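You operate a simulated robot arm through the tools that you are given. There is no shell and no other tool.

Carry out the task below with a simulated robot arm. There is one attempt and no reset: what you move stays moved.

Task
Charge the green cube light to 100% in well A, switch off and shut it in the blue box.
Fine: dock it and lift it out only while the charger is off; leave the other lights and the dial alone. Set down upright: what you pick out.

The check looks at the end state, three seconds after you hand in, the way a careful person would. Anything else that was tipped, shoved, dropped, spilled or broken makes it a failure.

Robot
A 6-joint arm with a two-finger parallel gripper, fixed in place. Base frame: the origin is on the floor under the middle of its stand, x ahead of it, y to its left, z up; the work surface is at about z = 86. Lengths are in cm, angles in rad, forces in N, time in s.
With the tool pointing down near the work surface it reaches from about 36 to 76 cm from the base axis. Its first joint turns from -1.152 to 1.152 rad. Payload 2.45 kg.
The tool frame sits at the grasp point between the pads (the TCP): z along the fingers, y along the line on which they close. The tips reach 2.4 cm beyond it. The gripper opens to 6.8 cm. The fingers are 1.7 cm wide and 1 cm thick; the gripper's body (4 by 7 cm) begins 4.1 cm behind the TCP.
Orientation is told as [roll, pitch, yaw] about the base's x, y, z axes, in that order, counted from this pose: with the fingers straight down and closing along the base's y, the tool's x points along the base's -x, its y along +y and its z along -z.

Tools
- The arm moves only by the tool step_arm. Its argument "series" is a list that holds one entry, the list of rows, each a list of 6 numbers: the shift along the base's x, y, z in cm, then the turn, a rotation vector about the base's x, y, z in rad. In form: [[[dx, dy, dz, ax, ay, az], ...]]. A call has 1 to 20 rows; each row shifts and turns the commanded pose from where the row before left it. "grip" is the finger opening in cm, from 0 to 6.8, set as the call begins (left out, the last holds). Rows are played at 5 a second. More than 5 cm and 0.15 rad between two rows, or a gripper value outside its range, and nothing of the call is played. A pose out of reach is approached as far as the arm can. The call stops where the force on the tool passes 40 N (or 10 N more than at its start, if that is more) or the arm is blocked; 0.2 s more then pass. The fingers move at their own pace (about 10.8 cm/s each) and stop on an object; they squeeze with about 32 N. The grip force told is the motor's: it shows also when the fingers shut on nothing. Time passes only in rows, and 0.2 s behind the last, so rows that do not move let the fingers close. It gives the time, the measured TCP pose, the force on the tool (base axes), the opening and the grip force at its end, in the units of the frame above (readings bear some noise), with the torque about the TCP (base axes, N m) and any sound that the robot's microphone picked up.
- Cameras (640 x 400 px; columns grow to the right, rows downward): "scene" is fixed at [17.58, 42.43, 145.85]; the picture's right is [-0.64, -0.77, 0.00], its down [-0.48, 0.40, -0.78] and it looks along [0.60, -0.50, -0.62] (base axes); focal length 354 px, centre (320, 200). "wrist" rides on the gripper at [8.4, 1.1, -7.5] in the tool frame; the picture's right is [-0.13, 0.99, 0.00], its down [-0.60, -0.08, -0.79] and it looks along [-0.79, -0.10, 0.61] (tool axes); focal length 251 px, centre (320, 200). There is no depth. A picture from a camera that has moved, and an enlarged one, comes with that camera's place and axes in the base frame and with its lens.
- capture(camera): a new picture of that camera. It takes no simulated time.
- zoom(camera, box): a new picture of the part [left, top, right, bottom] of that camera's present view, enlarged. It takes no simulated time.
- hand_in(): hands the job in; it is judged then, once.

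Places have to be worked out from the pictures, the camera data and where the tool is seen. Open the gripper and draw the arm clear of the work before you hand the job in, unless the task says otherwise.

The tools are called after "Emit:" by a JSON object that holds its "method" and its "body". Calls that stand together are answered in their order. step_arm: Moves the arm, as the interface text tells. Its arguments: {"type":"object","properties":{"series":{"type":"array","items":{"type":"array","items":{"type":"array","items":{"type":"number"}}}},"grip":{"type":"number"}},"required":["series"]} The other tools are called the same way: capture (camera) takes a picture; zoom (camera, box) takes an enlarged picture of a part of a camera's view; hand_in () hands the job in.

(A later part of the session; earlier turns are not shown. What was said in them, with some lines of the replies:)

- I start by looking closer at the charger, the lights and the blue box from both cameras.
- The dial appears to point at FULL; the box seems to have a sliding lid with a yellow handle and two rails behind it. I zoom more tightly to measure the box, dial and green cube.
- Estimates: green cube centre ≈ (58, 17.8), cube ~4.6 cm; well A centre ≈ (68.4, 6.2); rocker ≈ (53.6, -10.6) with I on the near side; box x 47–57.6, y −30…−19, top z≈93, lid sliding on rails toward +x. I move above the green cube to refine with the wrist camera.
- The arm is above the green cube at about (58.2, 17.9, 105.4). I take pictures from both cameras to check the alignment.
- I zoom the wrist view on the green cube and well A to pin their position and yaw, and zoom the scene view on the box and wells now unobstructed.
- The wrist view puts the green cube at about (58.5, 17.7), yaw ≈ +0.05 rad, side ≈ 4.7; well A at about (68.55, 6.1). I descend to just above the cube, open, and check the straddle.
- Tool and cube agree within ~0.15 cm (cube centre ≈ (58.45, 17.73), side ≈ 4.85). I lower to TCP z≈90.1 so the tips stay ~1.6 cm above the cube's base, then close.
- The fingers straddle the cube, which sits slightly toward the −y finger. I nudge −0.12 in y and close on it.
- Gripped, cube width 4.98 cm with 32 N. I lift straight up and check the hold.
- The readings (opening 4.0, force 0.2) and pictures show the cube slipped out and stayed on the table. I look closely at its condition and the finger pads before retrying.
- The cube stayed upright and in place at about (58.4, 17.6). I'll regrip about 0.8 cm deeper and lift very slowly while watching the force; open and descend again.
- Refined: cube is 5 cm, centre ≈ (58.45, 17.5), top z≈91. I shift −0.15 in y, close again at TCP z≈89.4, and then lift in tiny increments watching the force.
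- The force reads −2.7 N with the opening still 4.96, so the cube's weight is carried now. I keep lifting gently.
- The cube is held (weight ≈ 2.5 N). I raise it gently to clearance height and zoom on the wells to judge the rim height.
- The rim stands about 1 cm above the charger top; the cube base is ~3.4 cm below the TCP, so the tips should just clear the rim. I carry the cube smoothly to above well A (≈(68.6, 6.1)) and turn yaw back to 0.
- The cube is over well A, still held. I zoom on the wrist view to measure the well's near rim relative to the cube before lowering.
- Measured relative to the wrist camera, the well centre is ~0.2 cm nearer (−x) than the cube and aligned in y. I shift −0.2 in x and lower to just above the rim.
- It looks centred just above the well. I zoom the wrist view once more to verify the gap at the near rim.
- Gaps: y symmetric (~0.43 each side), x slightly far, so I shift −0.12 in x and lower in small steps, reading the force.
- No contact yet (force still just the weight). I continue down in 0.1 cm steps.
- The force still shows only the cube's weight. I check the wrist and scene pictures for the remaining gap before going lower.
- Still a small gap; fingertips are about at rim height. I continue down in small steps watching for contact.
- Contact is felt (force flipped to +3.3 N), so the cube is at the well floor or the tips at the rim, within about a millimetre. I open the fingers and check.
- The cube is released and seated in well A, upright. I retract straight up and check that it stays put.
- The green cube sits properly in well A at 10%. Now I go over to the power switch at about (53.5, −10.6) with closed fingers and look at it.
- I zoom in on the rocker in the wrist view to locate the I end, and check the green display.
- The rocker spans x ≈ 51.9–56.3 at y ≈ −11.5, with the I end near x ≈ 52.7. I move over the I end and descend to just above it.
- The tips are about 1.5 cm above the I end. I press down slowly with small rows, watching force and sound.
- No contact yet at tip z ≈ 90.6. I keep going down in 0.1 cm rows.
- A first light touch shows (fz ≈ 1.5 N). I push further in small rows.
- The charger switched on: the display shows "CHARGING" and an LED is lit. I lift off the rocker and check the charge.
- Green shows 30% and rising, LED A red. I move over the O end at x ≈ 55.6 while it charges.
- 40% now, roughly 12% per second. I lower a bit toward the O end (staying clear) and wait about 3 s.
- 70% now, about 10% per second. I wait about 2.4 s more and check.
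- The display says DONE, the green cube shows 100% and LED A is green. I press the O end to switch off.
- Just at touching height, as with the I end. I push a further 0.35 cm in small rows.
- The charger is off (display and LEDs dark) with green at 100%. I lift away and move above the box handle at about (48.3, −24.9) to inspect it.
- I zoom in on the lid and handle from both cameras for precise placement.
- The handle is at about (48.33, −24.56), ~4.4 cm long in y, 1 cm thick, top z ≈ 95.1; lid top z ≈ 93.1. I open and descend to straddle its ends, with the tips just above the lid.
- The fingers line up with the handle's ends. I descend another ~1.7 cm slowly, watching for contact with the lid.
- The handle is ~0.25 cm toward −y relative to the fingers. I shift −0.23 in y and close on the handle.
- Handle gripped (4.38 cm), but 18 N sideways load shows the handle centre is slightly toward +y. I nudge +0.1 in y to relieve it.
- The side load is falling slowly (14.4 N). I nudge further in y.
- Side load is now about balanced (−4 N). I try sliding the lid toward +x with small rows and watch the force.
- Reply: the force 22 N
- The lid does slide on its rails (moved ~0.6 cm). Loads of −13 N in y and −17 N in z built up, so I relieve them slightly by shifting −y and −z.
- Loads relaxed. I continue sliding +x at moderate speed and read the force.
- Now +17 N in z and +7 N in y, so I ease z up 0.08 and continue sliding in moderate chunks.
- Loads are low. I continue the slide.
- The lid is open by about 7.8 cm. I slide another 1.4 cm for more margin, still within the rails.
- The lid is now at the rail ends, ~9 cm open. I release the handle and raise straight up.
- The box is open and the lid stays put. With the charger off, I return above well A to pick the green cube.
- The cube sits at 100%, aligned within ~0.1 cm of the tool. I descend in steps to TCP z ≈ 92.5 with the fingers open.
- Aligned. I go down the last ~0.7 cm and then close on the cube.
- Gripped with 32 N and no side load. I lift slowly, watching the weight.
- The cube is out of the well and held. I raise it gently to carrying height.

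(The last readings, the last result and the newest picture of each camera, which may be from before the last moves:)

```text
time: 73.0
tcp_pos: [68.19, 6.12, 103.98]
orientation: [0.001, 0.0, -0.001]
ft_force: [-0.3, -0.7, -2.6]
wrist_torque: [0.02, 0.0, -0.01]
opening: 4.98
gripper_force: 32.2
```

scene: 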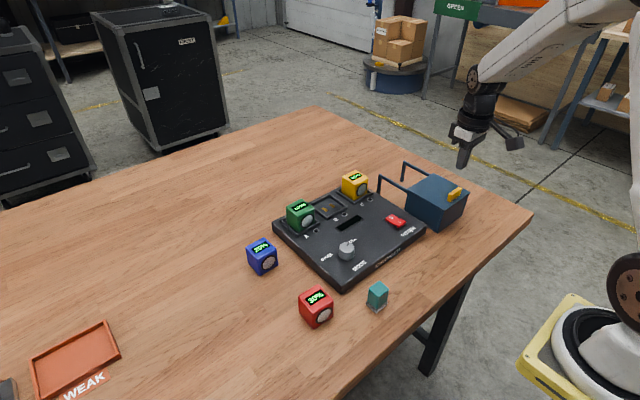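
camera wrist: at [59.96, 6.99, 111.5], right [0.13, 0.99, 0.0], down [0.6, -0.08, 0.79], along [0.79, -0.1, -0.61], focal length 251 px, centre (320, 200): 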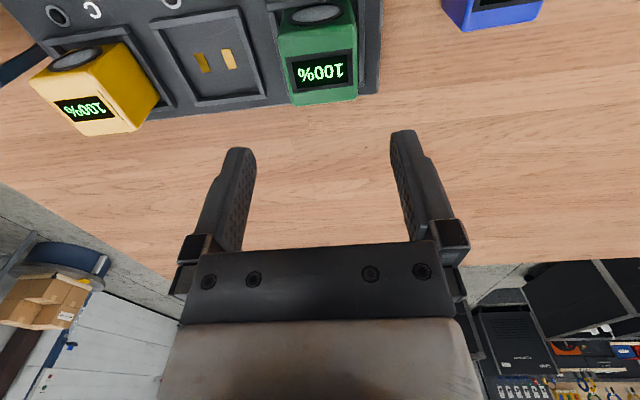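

Held firmly at z ≈ 104. I carry it smoothly to above the open part of the box, at about (51.3, −24.5).

Emit:
{"method": "step_arm", "body": {"series": [[[-0.244, -0.437, 0, 0, 0, 0], [-0.487, -0.873, 0, 0, 0, 0], [-0.731, -1.31, 0, 0, 0, 0], [-0.974, -1.746, 0, 0, 0, 0], [-1.11, -1.99, 0, 0, 0, 0], [-1.11, -1.99, 0, 0, 0, 0], [-1.11, -1.99, 0, 0, 0, 0], [-1.11, -1.99, 0, 0, 0, 0], [-1.11, -1.99, 0, 0, 0, 0], [-1.11, -1.99, 0, 0, 0, 0], [-1.11, -1.99, 0, 0, 0, 0], [-1.11, -1.99, 0, 0, 0, 0], [-1.11, -1.99, 0, 0, 0, 0], [-1.11, -1.99, 0, 0, 0, 0], [-1.11, -1.99, 0, 0, 0, 0], [-0.974, -1.746, 0, 0, 0, 0], [-0.731, -1.31, 0, 0, 0, 0], [-0.487, -0.873, 0, 0, 0, 0], [-0.244, -0.437, 0, 0, 0, 0], [0, 0, 0, 0, 0, 0]]]}}

Emit:
{"method": "capture", "body": {"camera": "wrist"}}

Emit:
{"method": "zoom", "body": {"camera": "scene", "box": [370, 125, 498, 235]}}

```text
time: 77.2
tcp_pos: [51.27, -24.45, 103.94]
orientation: [0.0, 0.001, 0.0]
ft_force: [0.1, -1.4, -1.8]
wrist_torque: [0.02, -0.01, 0.01]
opening: 4.98
gripper_force: 31.7
```

```text
taken
camera wrist: at [42.9, -23.52, 111.49], right [0.13, 0.99, 0.0], down [0.6, -0.08, 0.79], along [0.79, -0.1, -0.61], focal length 251 px, centre (320, 200)
```

wrist: 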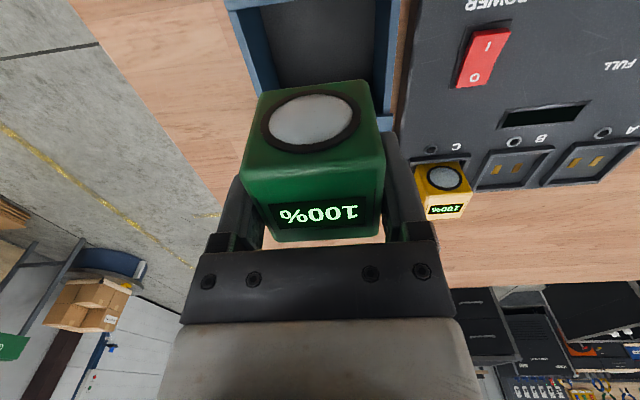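

```text
3.64 times, centred on (434, 180) of scene
camera zoom: at [17.59, 42.43, 145.85], right [-0.64, -0.77, 0.0], down [-0.48, 0.4, -0.78], along [0.6, -0.5, -0.62], focal length 1287 px, centre (-94, 273)
```

zoom: 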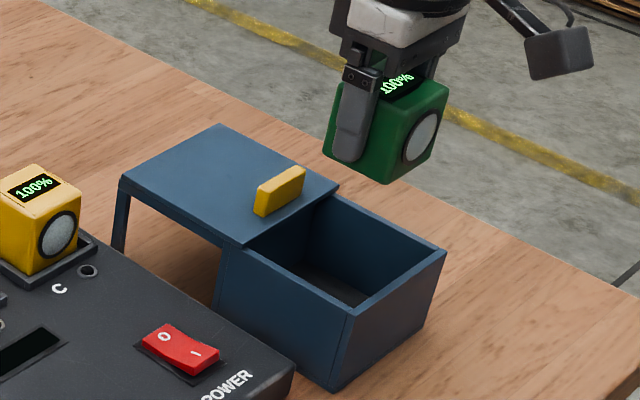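

The cube is above the box opening. I zoom the wrist view to check the box's inner walls relative to the cube.

Emit:
{"method": "zoom", "body": {"camera": "wrist", "box": [215, 0, 425, 131]}}

Emit:
{"method": "zoom", "body": {"camera": "scene", "box": [400, 165, 490, 235]}}

```text
3.05 times, centred on (320, 66) of wrist
camera zoom: at [42.9, -23.52, 111.49], right [0.13, 0.99, 0.0], down [0.6, -0.08, 0.79], along [0.79, -0.1, -0.61], focal length 766 px, centre (320, 610)
```

zoom: 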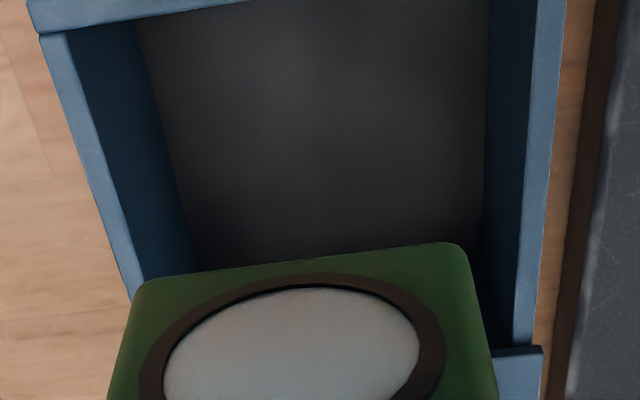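

```text
5.71 times, centred on (445, 200) of scene
camera zoom: at [17.59, 42.43, 145.85], right [-0.64, -0.77, 0.0], down [-0.48, 0.4, -0.78], along [0.6, -0.5, -0.62], focal length 2022 px, centre (-394, 200)
```

zoom: 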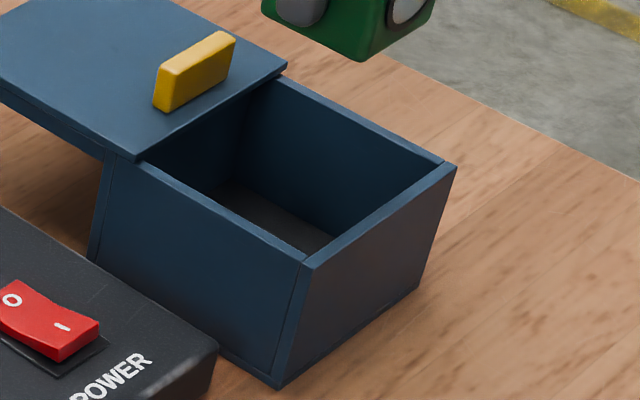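

Box interior spans y ≈ −29.2…−19.9 and x ≈ 47.5 to the lid edge at ~56, so the cube at (51.3, −24.6) is well centred. I lower it gently to just inside the rim.

Emit:
{"method": "step_arm", "body": {"series": [[[0, 0, -0.4, 0, 0, 0], [0, 0, -0.8, 0, 0, 0], [0, 0, -1.2, 0, 0, 0], [0, 0, -1.2, 0, 0, 0], [0, 0, -1.2, 0, 0, 0], [0, 0, -1.2, 0, 0, 0], [0, 0, -1.0, 0, 0, 0], [0, 0, -0.6, 0, 0, 0], [0, 0, -0.3, 0, 0, 0], [0, 0, 0, 0, 0, 0]]]}}

Emit:
{"method": "capture", "body": {"camera": "wrist"}}

Emit:
{"method": "zoom", "body": {"camera": "scene", "box": [390, 145, 490, 235]}}

```text
time: 79.4
tcp_pos: [51.31, -24.57, 96.1]
orientation: [-0.001, -0.002, -0.001]
ft_force: [-0.6, -0.2, -2.5]
wrist_torque: [-0.01, -0.02, -0.02]
opening: 4.97
gripper_force: 31.9
```

```text
taken
camera wrist: at [42.94, -23.51, 103.55], right [0.13, 0.99, 0.0], down [0.6, -0.08, 0.79], along [0.79, -0.1, -0.61], focal length 251 px, centre (320, 200)
```

wrist: 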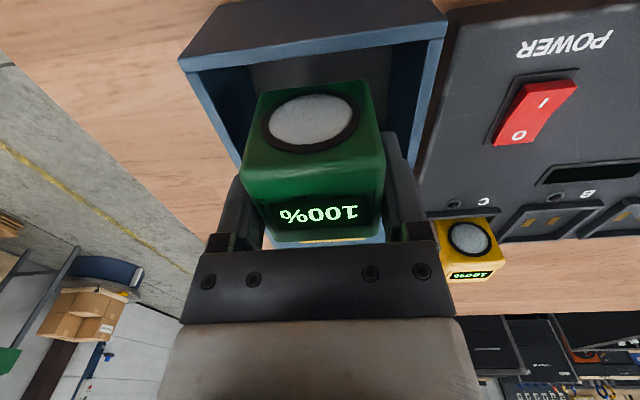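

```text
4.44 times, centred on (440, 190) of scene
camera zoom: at [17.59, 42.43, 145.85], right [-0.64, -0.77, 0.0], down [-0.48, 0.4, -0.78], along [0.6, -0.5, -0.62], focal length 1572 px, centre (-213, 244)
```

zoom: 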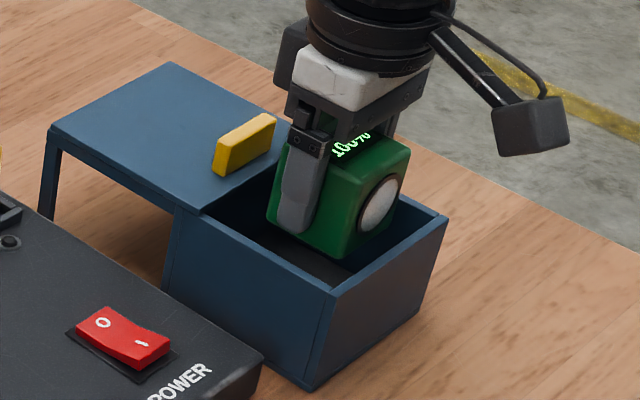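

Clear on all sides. I keep lowering gently toward the box floor.

Emit:
{"method": "step_arm", "body": {"series": [[[0, 0, -0.3, 0, 0, 0], [0, 0, -0.6, 0, 0, 0], [0, 0, -0.8, 0, 0, 0], [0, 0, -0.8, 0, 0, 0], [0, 0, -0.8, 0, 0, 0], [0, 0, -0.7, 0, 0, 0], [0, 0, -0.5, 0, 0, 0], [0, 0, -0.3, 0, 0, 0], [0, 0, -0.2, 0, 0, 0], [0, 0, 0, 0, 0, 0]]]}}

Emit:
{"method": "capture", "body": {"camera": "wrist"}}

Emit:
{"method": "zoom", "body": {"camera": "scene", "box": [390, 145, 490, 235]}}

```text
time: 81.6
tcp_pos: [51.45, -24.49, 91.11]
orientation: [0.001, -0.001, -0.001]
ft_force: [-0.2, 0.4, -2.2]
wrist_torque: [0.03, 0.0, 0.01]
opening: 4.97
gripper_force: 32.0
```

```text
taken
camera wrist: at [42.96, -23.46, 98.6], right [0.13, 0.99, 0.0], down [0.6, -0.08, 0.79], along [0.79, -0.1, -0.61], focal length 251 px, centre (320, 200)
```

wrist: 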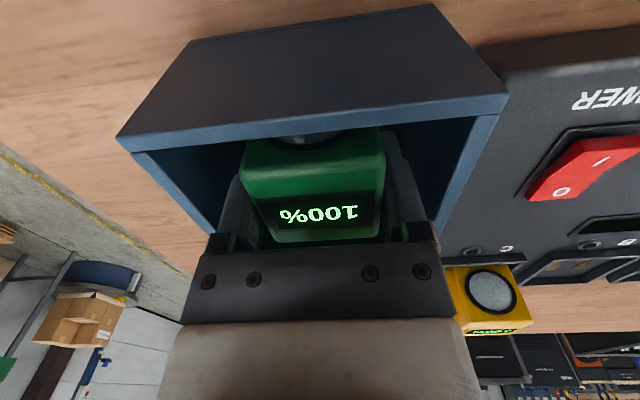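

```text
4.44 times, centred on (440, 190) of scene
camera zoom: at [17.59, 42.43, 145.85], right [-0.64, -0.77, 0.0], down [-0.48, 0.4, -0.78], along [0.6, -0.5, -0.62], focal length 1572 px, centre (-213, 244)
```

zoom: 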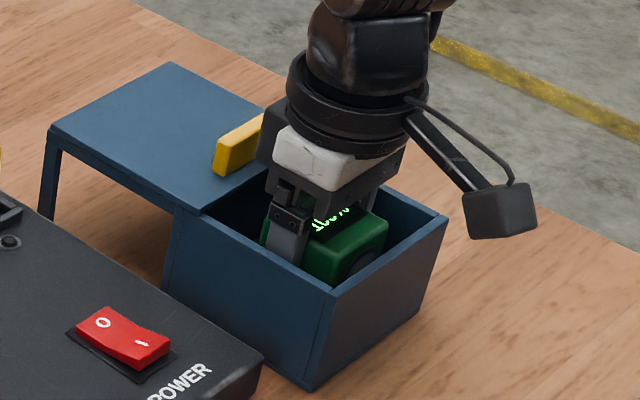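

Everything is clear. I lower in small steps until the cube touches the box floor.

Emit:
{"method": "step_arm", "body": {"series": [[[0, 0, -0.2, 0, 0, 0], [0, 0, -0.2, 0, 0, 0], [0, 0, -0.15, 0, 0, 0], [0, 0, -0.1, 0, 0, 0], [0, 0, 0, 0, 0, 0]]]}}

Emit:
{"method": "step_arm", "body": {"series": [[[0, 0, -0.1, 0, 0, 0], [0, 0, -0.1, 0, 0, 0], [0, 0, 0, 0, 0, 0]]]}}

```text
time: 82.8
tcp_pos: [51.42, -24.41, 90.46]
orientation: [-0.001, 0.001, 0.001]
ft_force: [-1.0, 0.0, -3.0]
wrist_torque: [0.0, -0.01, 0.0]
opening: 4.98
gripper_force: 32.0
```

```text
time: 83.6
tcp_pos: [51.3, -24.47, 90.21]
orientation: [0.001, 0.0, 0.001]
ft_force: [0.2, 0.1, -2.1]
wrist_torque: [-0.03, 0.0, 0.0]
opening: 4.97
gripper_force: 32.5
```

No contact yet (cube base ≈ 86.7). I continue in 0.1 cm steps.

Emit:
{"method": "step_arm", "body": {"series": [[[0, 0, -0.1, 0, 0, 0], [0, 0, -0.1, 0, 0, 0], [0, 0, 0, 0, 0, 0]]]}}

Emit:
{"method": "step_arm", "body": {"series": [[[0, 0, -0.05, 0, 0, 0], [0, 0, -0.05, 0, 0, 0], [0, 0, 0, 0, 0, 0]]]}}

```text
time: 84.4
tcp_pos: [51.3, -24.41, 90.03]
orientation: [0.0, 0.0, 0.001]
ft_force: [-0.3, -1.7, -2.7]
wrist_torque: [0.03, -0.01, 0.03]
opening: 4.98
gripper_force: 31.8
```

```text
time: 85.2
tcp_pos: [51.32, -24.46, 89.98]
orientation: [0.0, 0.001, 0.0]
ft_force: [-1.3, 2.9, 6.5]
wrist_torque: [0.13, 0.21, 0.0]
opening: 4.97
gripper_force: 32.0
```

Contact is felt (+6.5 N), cube on the box floor. I open just a little (5.7 cm) to release without touching the walls.

Emit:
{"method": "step_arm", "body": {"series": [[[0, 0, 0, 0, 0, 0], [0, 0, 0, 0, 0, 0], [0, 0, 0, 0, 0, 0]]], "grip": 5.7}}

Emit:
{"method": "zoom", "body": {"camera": "scene", "box": [390, 145, 490, 235]}}

Emit:
{"method": "capture", "body": {"camera": "wrist"}}

```text
time: 86.0
tcp_pos: [51.3, -24.51, 89.93]
orientation: [0.0, 0.0, 0.0]
ft_force: [0.4, 0.1, 0.3]
wrist_torque: [-0.01, -0.05, 0.01]
opening: 5.7
gripper_force: 0.0
```

```text
4.44 times, centred on (440, 190) of scene
camera zoom: at [17.58, 42.43, 145.85], right [-0.64, -0.77, 0.0], down [-0.48, 0.4, -0.78], along [0.6, -0.5, -0.62], focal length 1572 px, centre (-213, 244)
```

zoom: 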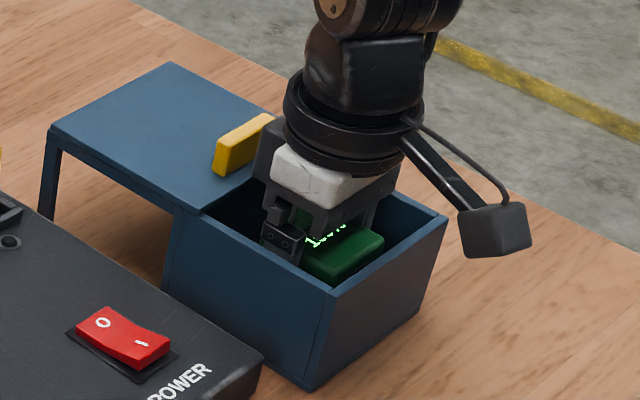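

```text
taken
camera wrist: at [42.91, -23.52, 97.43], right [0.13, 0.99, 0.0], down [0.6, -0.08, 0.79], along [0.79, -0.1, -0.61], focal length 251 px, centre (320, 200)
```

wrist: 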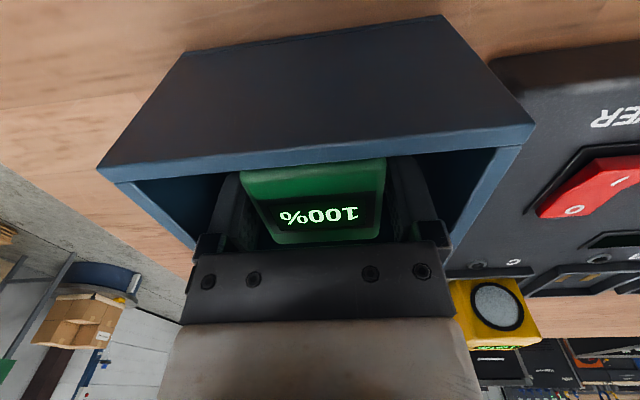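

Released with no residual force. I raise straight up slowly and check the cube in the box.

Emit:
{"method": "step_arm", "body": {"series": [[[0, 0, 0.3, 0, 0, 0], [0, 0, 0.6, 0, 0, 0], [0, 0, 1.0, 0, 0, 0], [0, 0, 2.0, 0, 0, 0], [0, 0, 3.0, 0, 0, 0], [0, 0, 3.5, 0, 0, 0], [0, 0, 3.5, 0, 0, 0], [0, 0, 2.0, 0, 0, 0], [0, 0, 0, 0, 0, 0]]]}}

Emit:
{"method": "zoom", "body": {"camera": "scene", "box": [390, 145, 490, 235]}}

Emit:
{"method": "capture", "body": {"camera": "wrist"}}

```text
time: 88.0
tcp_pos: [51.32, -24.62, 105.88]
orientation: [0.0, 0.0, -0.001]
ft_force: [-0.3, 0.0, 0.5]
wrist_torque: [-0.03, 0.01, -0.02]
opening: 5.7
gripper_force: 0.1
```

```text
4.44 times, centred on (440, 190) of scene
camera zoom: at [17.58, 42.43, 145.85], right [-0.64, -0.77, 0.0], down [-0.48, 0.4, -0.78], along [0.6, -0.5, -0.62], focal length 1572 px, centre (-213, 244)
```

zoom: 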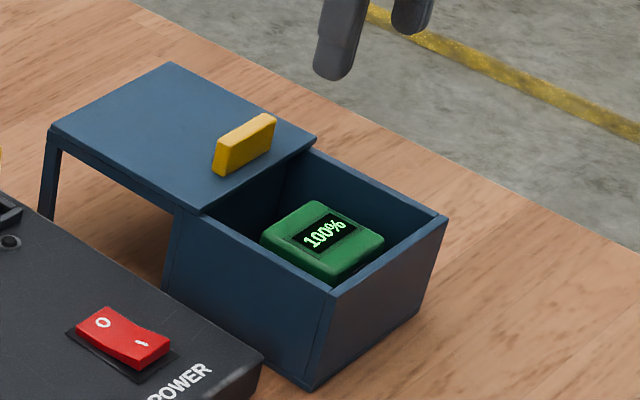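

```text
taken
camera wrist: at [42.88, -23.59, 113.32], right [0.13, 0.99, 0.0], down [0.6, -0.08, 0.79], along [0.79, -0.1, -0.61], focal length 251 px, centre (320, 200)
```

wrist: 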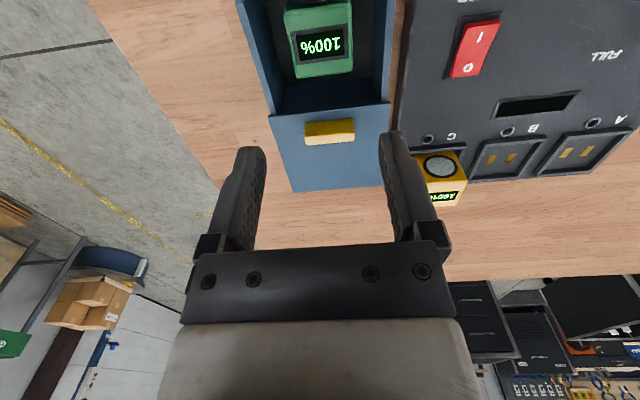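

The cube sits upright in the box showing 100%. I go back over the lid handle at about (57.5, −24.5) with open fingers.

Emit:
{"method": "step_arm", "body": {"series": [[[1.5, 0.03, 0, 0, 0, 0], [2.0, 0.03, 0, 0, 0, 0], [2.0, 0.03, 0, 0, 0, 0], [0.7, 0.03, 0, 0, 0, 0], [0, 0, -2.5, 0, 0, 0], [0, 0, -2.5, 0, 0, 0], [0, 0, -2.0, 0, 0, 0], [0, 0, -0.8, 0, 0, 0], [0, 0, 0, 0, 0, 0]]], "grip": 6.8}}

Emit:
{"method": "zoom", "body": {"camera": "scene", "box": [380, 135, 480, 225]}}

Emit:
{"method": "zoom", "body": {"camera": "wrist", "box": [200, 60, 440, 210]}}

```text
time: 90.0
tcp_pos: [57.53, -24.52, 97.9]
orientation: [-0.001, 0.0, 0.0]
ft_force: [-0.2, -0.5, -0.5]
wrist_torque: [-0.03, -0.01, 0.01]
opening: 6.82
gripper_force: 0.1
```

```text
4.44 times, centred on (430, 180) of scene
camera zoom: at [17.58, 42.43, 145.85], right [-0.64, -0.77, 0.0], down [-0.48, 0.4, -0.78], along [0.6, -0.5, -0.62], focal length 1572 px, centre (-169, 289)
```

zoom: 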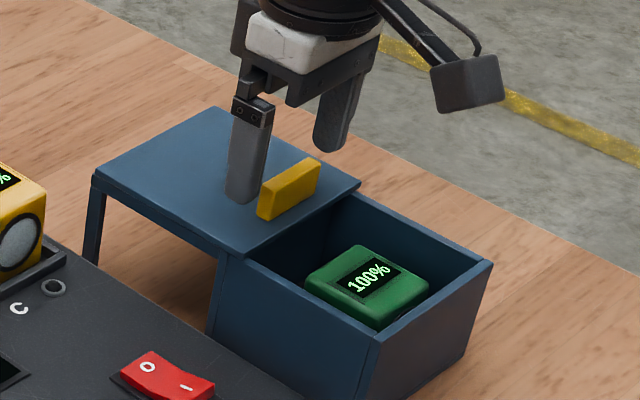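

```text
2.67 times, centred on (320, 135) of wrist
camera zoom: at [49.1, -23.41, 105.46], right [0.13, 0.99, 0.0], down [0.6, -0.08, 0.79], along [0.79, -0.1, -0.61], focal length 670 px, centre (320, 373)
```

zoom: 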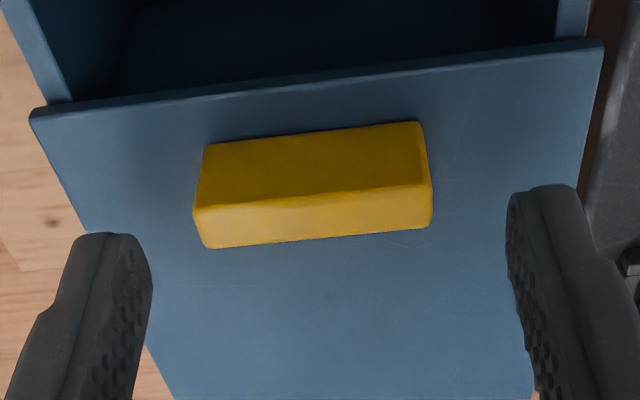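

Aligned with the handle. I descend the remaining ~1.9 cm and close on it.

Emit:
{"method": "step_arm", "body": {"series": [[[0, 0, -0.6, 0, 0, 0], [0, 0, -0.6, 0, 0, 0], [0, 0, -0.4, 0, 0, 0], [0, 0, -0.25, 0, 0, 0], [0, 0, 0, 0, 0, 0]]], "grip": 6.8}}

Emit:
{"method": "step_arm", "body": {"series": [[[0, 0, 0, 0, 0, 0], [0, 0, 0, 0, 0, 0], [0, 0, 0, 0, 0, 0]]], "grip": 4.0}}

```text
time: 91.2
tcp_pos: [57.51, -24.43, 96.15]
orientation: [0.0, 0.001, 0.0]
ft_force: [0.1, -0.5, -0.7]
wrist_torque: [-0.03, -0.01, -0.02]
opening: 6.81
gripper_force: 0.0
```

```text
time: 92.0
tcp_pos: [57.43, -24.57, 96.14]
orientation: [-0.001, -0.001, 0.001]
ft_force: [-0.3, -9.6, -3.3]
wrist_torque: [-0.2, -0.16, 0.07]
opening: 4.36
gripper_force: 44.7
```

Gripped; a small −9.6 N side load, which I relieve with −0.05 in y, then start sliding the lid shut toward −x.

Emit:
{"method": "step_arm", "body": {"series": [[[0, -0.05, 0, 0, 0, 0], [-0.2, 0, 0, 0, 0, 0], [-0.4, 0, 0, 0, 0, 0], [-0.4, 0, 0, 0, 0, 0], [-0.4, 0, 0, 0, 0, 0], [-0.3, 0, 0, 0, 0, 0], [0, 0, 0, 0, 0, 0]]]}}

Emit:
{"method": "step_arm", "body": {"series": [[[-0.3, 0, 0, 0, 0, 0], [-0.4, 0, 0, 0, 0, 0], [-0.4, 0, 0, 0, 0, 0], [-0.4, 0, 0, 0, 0, 0], [-0.3, 0, 0, 0, 0, 0], [0, 0, 0, 0, 0, 0]]]}}

```text
time: 93.6
tcp_pos: [55.72, -24.55, 96.14]
orientation: [0.001, 0.001, 0.0]
ft_force: [0.2, -14.1, -10.5]
wrist_torque: [-0.19, -0.77, 0.13]
opening: 4.4
gripper_force: 44.5
```

```text
time: 95.0
tcp_pos: [54.02, -24.48, 96.17]
orientation: [0.0, 0.0, 0.0]
ft_force: [0.0, -18.9, -12.8]
wrist_torque: [-0.22, -0.03, -0.05]
opening: 4.38
gripper_force: 44.4
```

The lid follows (now ~3.5 cm closed) with −19 N in y and −13 N in z building up. I relieve with −y and −z nudges while continuing.

Emit:
{"method": "step_arm", "body": {"series": [[[0, -0.06, -0.05, 0, 0, 0], [0, -0.04, -0.03, 0, 0, 0], [-0.3, 0, 0, 0, 0, 0], [-0.4, 0, 0, 0, 0, 0], [-0.4, 0, 0, 0, 0, 0], [-0.3, 0, 0, 0, 0, 0], [0, 0, 0, 0, 0, 0]]]}}

Emit:
{"method": "zoom", "body": {"camera": "scene", "box": [380, 135, 480, 225]}}

```text
time: 96.6
tcp_pos: [52.56, -24.6, 96.1]
orientation: [0.001, -0.001, -0.001]
ft_force: [0.6, 2.3, 8.2]
wrist_torque: [0.2, 0.58, 0.12]
opening: 4.37
gripper_force: 44.8
```

```text
4.44 times, centred on (430, 180) of scene
camera zoom: at [17.57, 42.45, 145.85], right [-0.64, -0.77, 0.0], down [-0.48, 0.4, -0.78], along [0.6, -0.5, -0.62], focal length 1572 px, centre (-169, 289)
```

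zoom: 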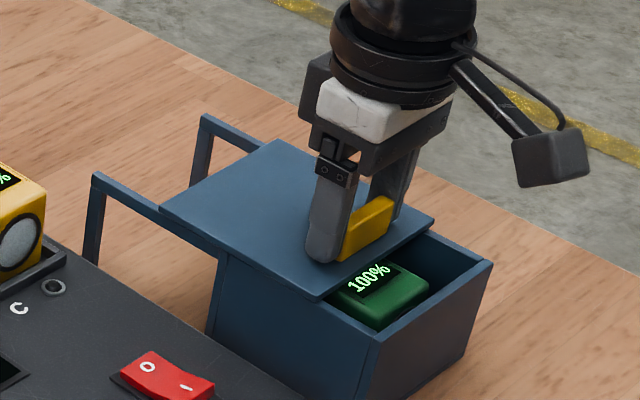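

Lid about half closed, loads low, passing over the cube without trouble. I continue.

Emit:
{"method": "step_arm", "body": {"series": [[[-0.3, 0, 0.02, 0, 0, 0], [-0.4, 0, 0.02, 0, 0, 0], [-0.4, 0, 0, 0, 0, 0], [-0.4, 0, 0, 0, 0, 0], [-0.3, 0, 0, 0, 0, 0], [0, 0, 0, 0, 0, 0]]]}}

Emit:
{"method": "step_arm", "body": {"series": [[[-0.3, 0, 0, 0, 0, 0], [-0.4, 0, 0, 0, 0, 0], [-0.4, 0, 0, 0, 0, 0], [-0.3, 0, 0, 0, 0, 0], [0, 0, 0, 0, 0, 0]]]}}

```text
time: 98.0
tcp_pos: [50.74, -24.43, 96.08]
orientation: [0.002, -0.001, 0.0]
ft_force: [0.0, 11.5, -1.2]
wrist_torque: [-0.07, -1.39, 0.03]
opening: 4.34
gripper_force: 44.7
```

```text
time: 99.2
tcp_pos: [49.32, -24.46, 96.16]
orientation: [0.001, 0.001, 0.0]
ft_force: [-0.4, 13.2, 1.7]
wrist_torque: [0.17, 0.15, -0.16]
opening: 4.37
gripper_force: 45.1
```

About 1 cm remains. I ease y by +0.04 and continue in 0.2 cm rows, watching fx for the end stop.

Emit:
{"method": "step_arm", "body": {"series": [[[-0.1, 0.05, 0, 0, 0, 0], [-0.2, 0, 0, 0, 0, 0], [-0.2, 0, 0, 0, 0, 0], [-0.2, 0, 0, 0, 0, 0], [-0.1, 0, 0, 0, 0, 0], [0, 0, 0, 0, 0, 0]]]}}

Emit:
{"method": "zoom", "body": {"camera": "scene", "box": [400, 160, 480, 230]}}

```text
time: 100.6
tcp_pos: [48.66, -24.46, 96.08]
orientation: [0.0, 0.0, 0.001]
ft_force: [0.0, 7.7, 2.6]
wrist_torque: [0.04, 0.42, 0.13]
opening: 4.37
gripper_force: 44.5
```

```text
5.71 times, centred on (440, 195) of scene
camera zoom: at [17.58, 42.46, 145.85], right [-0.64, -0.77, 0.0], down [-0.48, 0.4, -0.78], along [0.6, -0.5, -0.62], focal length 2022 px, centre (-366, 229)
```

zoom: 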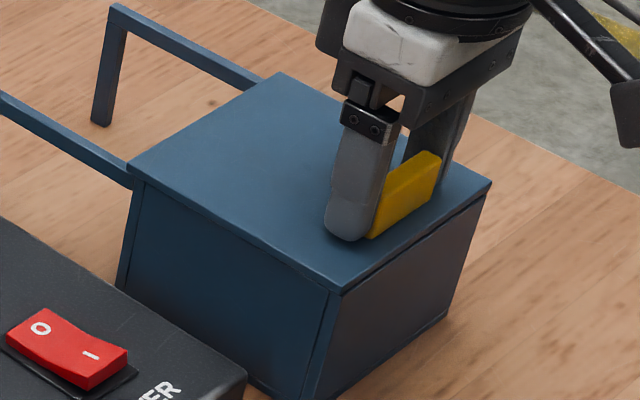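

Nearly shut (~0.3 cm left). I push on in 0.1 cm rows until the end stop is felt.

Emit:
{"method": "step_arm", "body": {"series": [[[-0.1, 0, 0, 0, 0, 0], [-0.1, 0, 0, 0, 0, 0], [-0.1, 0, 0, 0, 0, 0], [0, 0, 0, 0, 0, 0]]]}}

Emit:
{"method": "step_arm", "body": {"series": [[[-0.05, 0, 0, 0, 0, 0], [-0.05, 0, 0, 0, 0, 0], [0, 0, 0, 0, 0, 0]]]}}

Emit:
{"method": "zoom", "body": {"camera": "scene", "box": [400, 160, 480, 230]}}

```text
time: 101.6
tcp_pos: [48.23, -24.51, 96.08]
orientation: [0.0, -0.002, 0.0]
ft_force: [2.3, 3.0, -3.5]
wrist_torque: [-0.1, -0.1, 0.17]
opening: 4.37
gripper_force: 45.5
```

```text
time: 102.4
tcp_pos: [48.28, -24.6, 96.11]
orientation: [-0.002, -0.003, -0.001]
ft_force: [14.4, 1.5, -3.1]
wrist_torque: [0.17, 0.77, -0.05]
opening: 4.36
gripper_force: 44.9
```

```text
5.71 times, centred on (440, 195) of scene
camera zoom: at [17.63, 42.44, 145.85], right [-0.64, -0.77, 0.0], down [-0.48, 0.4, -0.78], along [0.6, -0.5, -0.62], focal length 2022 px, centre (-366, 229)
```

zoom: 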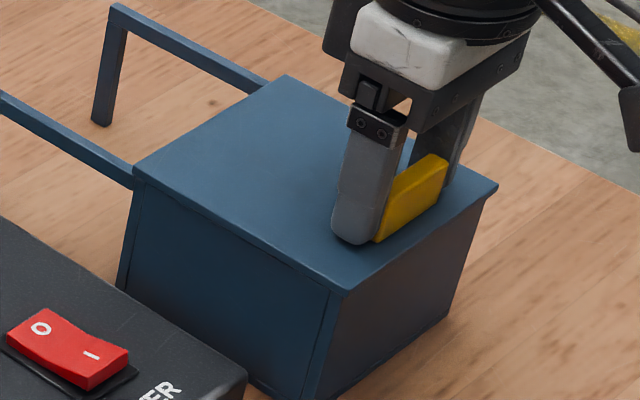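

The end stop is felt (fx = +14 N) and the lid is flush. I open the fingers and raise straight up.

Emit:
{"method": "step_arm", "body": {"series": [[[0, 0, 0, 0, 0, 0], [0, 0, 0, 0, 0, 0], [0, 0, 0, 0, 0, 0]]], "grip": 6.6}}

Emit:
{"method": "step_arm", "body": {"series": [[[0, 0, 0.5, 0, 0, 0], [0, 0, 1.5, 0, 0, 0], [0, 0, 2.5, 0, 0, 0], [0, 0, 3.5, 0, 0, 0], [0, 0, 4.0, 0, 0, 0], [0, 0, 4.0, 0, 0, 0], [0, 0, 2.0, 0, 0, 0], [0, 0, 0, 0, 0, 0]]]}}

Emit:
{"method": "capture", "body": {"camera": "scene"}}

Emit:
{"method": "zoom", "body": {"camera": "scene", "box": [390, 155, 486, 235]}}

Emit:
{"method": "capture", "body": {"camera": "wrist"}}

```text
time: 103.2
tcp_pos: [48.27, -24.46, 96.08]
orientation: [0.001, 0.0, 0.003]
ft_force: [-0.2, 0.2, -0.2]
wrist_torque: [-0.03, -0.02, 0.0]
opening: 6.61
gripper_force: 0.0
```

```text
time: 105.0
tcp_pos: [48.31, -24.58, 114.16]
orientation: [0.0, 0.0, 0.001]
ft_force: [0.7, 0.2, -0.1]
wrist_torque: [-0.02, -0.01, -0.01]
opening: 6.62
gripper_force: 0.0
```

```text
taken
```

scene: 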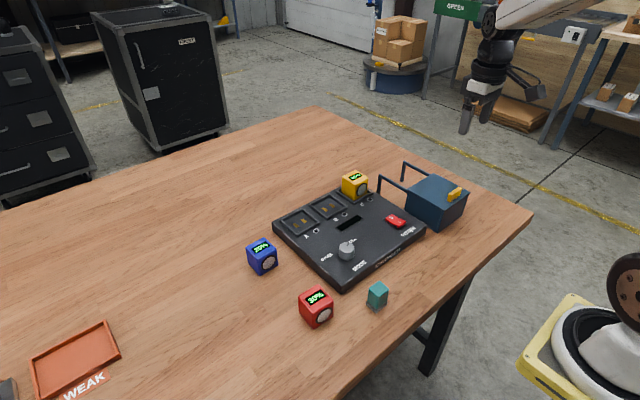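

```text
5.00 times, centred on (438, 195) of scene
camera zoom: at [17.58, 42.43, 145.85], right [-0.64, -0.77, 0.0], down [-0.48, 0.4, -0.78], along [0.6, -0.5, -0.62], focal length 1769 px, centre (-270, 225)
```

zoom: 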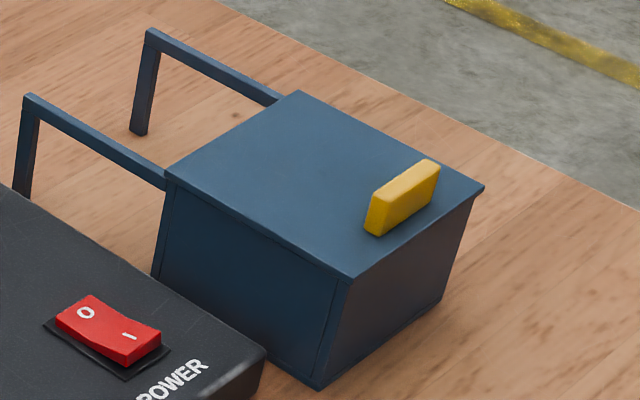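

```text
taken
camera wrist: at [39.83, -23.51, 121.64], right [0.13, 0.99, 0.0], down [0.6, -0.08, 0.79], along [0.79, -0.1, -0.61], focal length 251 px, centre (320, 200)
```

wrist: 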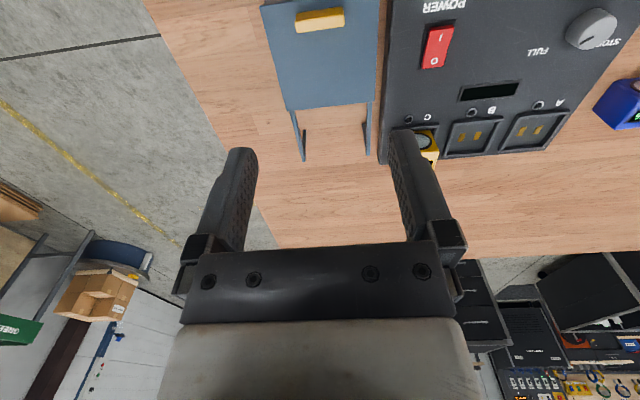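

The box is shut exactly as at the start. I draw the arm back and up clear of the work and check the charger, dial and other lights one last time.

Emit:
{"method": "step_arm", "body": {"series": [[[-0.6, 2.5, 0.5, 0, 0, 0], [-0.6, 2.8, 0.5, 0, 0, 0], [-0.6, 2.8, 0.5, 0, 0, 0], [-0.6, 2.8, 0.5, 0, 0, 0], [-0.6, 2.8, 0.5, 0, 0, 0], [-0.6, 2.8, 0.5, 0, 0, 0], [-0.6, 2.8, 0.5, 0, 0, 0], [-0.6, 2.8, 0.5, 0, 0, 0], [-0.6, 2.8, 0.5, 0, 0, 0], [0, 2.5, 0, 0, 0, 0], [0, 0, 0, 0, 0, 0]]], "grip": 6.8}}

Emit:
{"method": "zoom", "body": {"camera": "scene", "box": [230, 160, 400, 330]}}

Emit:
{"method": "zoom", "body": {"camera": "scene", "box": [310, 150, 480, 290]}}

```text
time: 107.4
tcp_pos: [42.95, 2.98, 118.71]
orientation: [0.001, 0.0, 0.001]
ft_force: [-0.4, -0.4, -0.2]
wrist_torque: [0.0, -0.02, 0.03]
opening: 6.83
gripper_force: 0.0
```

```text
2.35 times, centred on (315, 245) of scene
camera zoom: at [17.58, 42.44, 145.85], right [-0.64, -0.77, 0.0], down [-0.48, 0.4, -0.78], along [0.6, -0.5, -0.62], focal length 832 px, centre (332, 94)
```

zoom: 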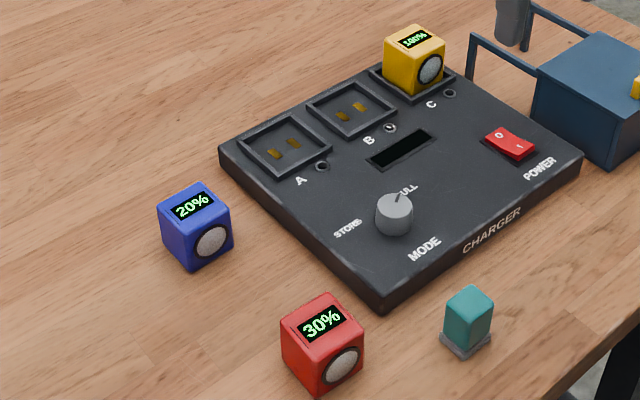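

```text
2.86 times, centred on (395, 220) of scene
camera zoom: at [17.58, 42.44, 145.85], right [-0.64, -0.77, 0.0], down [-0.48, 0.4, -0.78], along [0.6, -0.5, -0.62], focal length 1011 px, centre (106, 143)
```

zoom: 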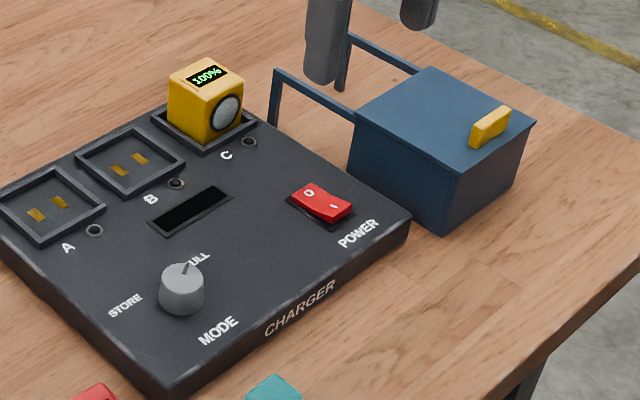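

The charger is off, the dial still points at FULL, and the other lights are where they were. The green cube is shut in the blue box at 100% and the arm is clear, so I hand in.

Emit:
{"method": "hand_in", "body": {}}

```text
The job is handed in.
```

The green cube light is charged to 100% and shut upright in the blue box, and the job is handed in. I haven't seen the check's verdict.

- **Charging:** I docked the cube in well A with the charger off, then switched on. I switched off again once the display read DONE and the cube showed 100%.
- **Boxing:** I lifted it out with the charger off, set it upright in the box, and slid the lid back to its end stop.
- **Left alone:** The dial still points at FULL. The blue, red and yellow lights look unmoved in the last pictures.

On the first try at picking it up, the cube slipped out of the gripper as I lifted. It stayed upright on the table in the same place, and I regripped it lower and lifted more slowly.
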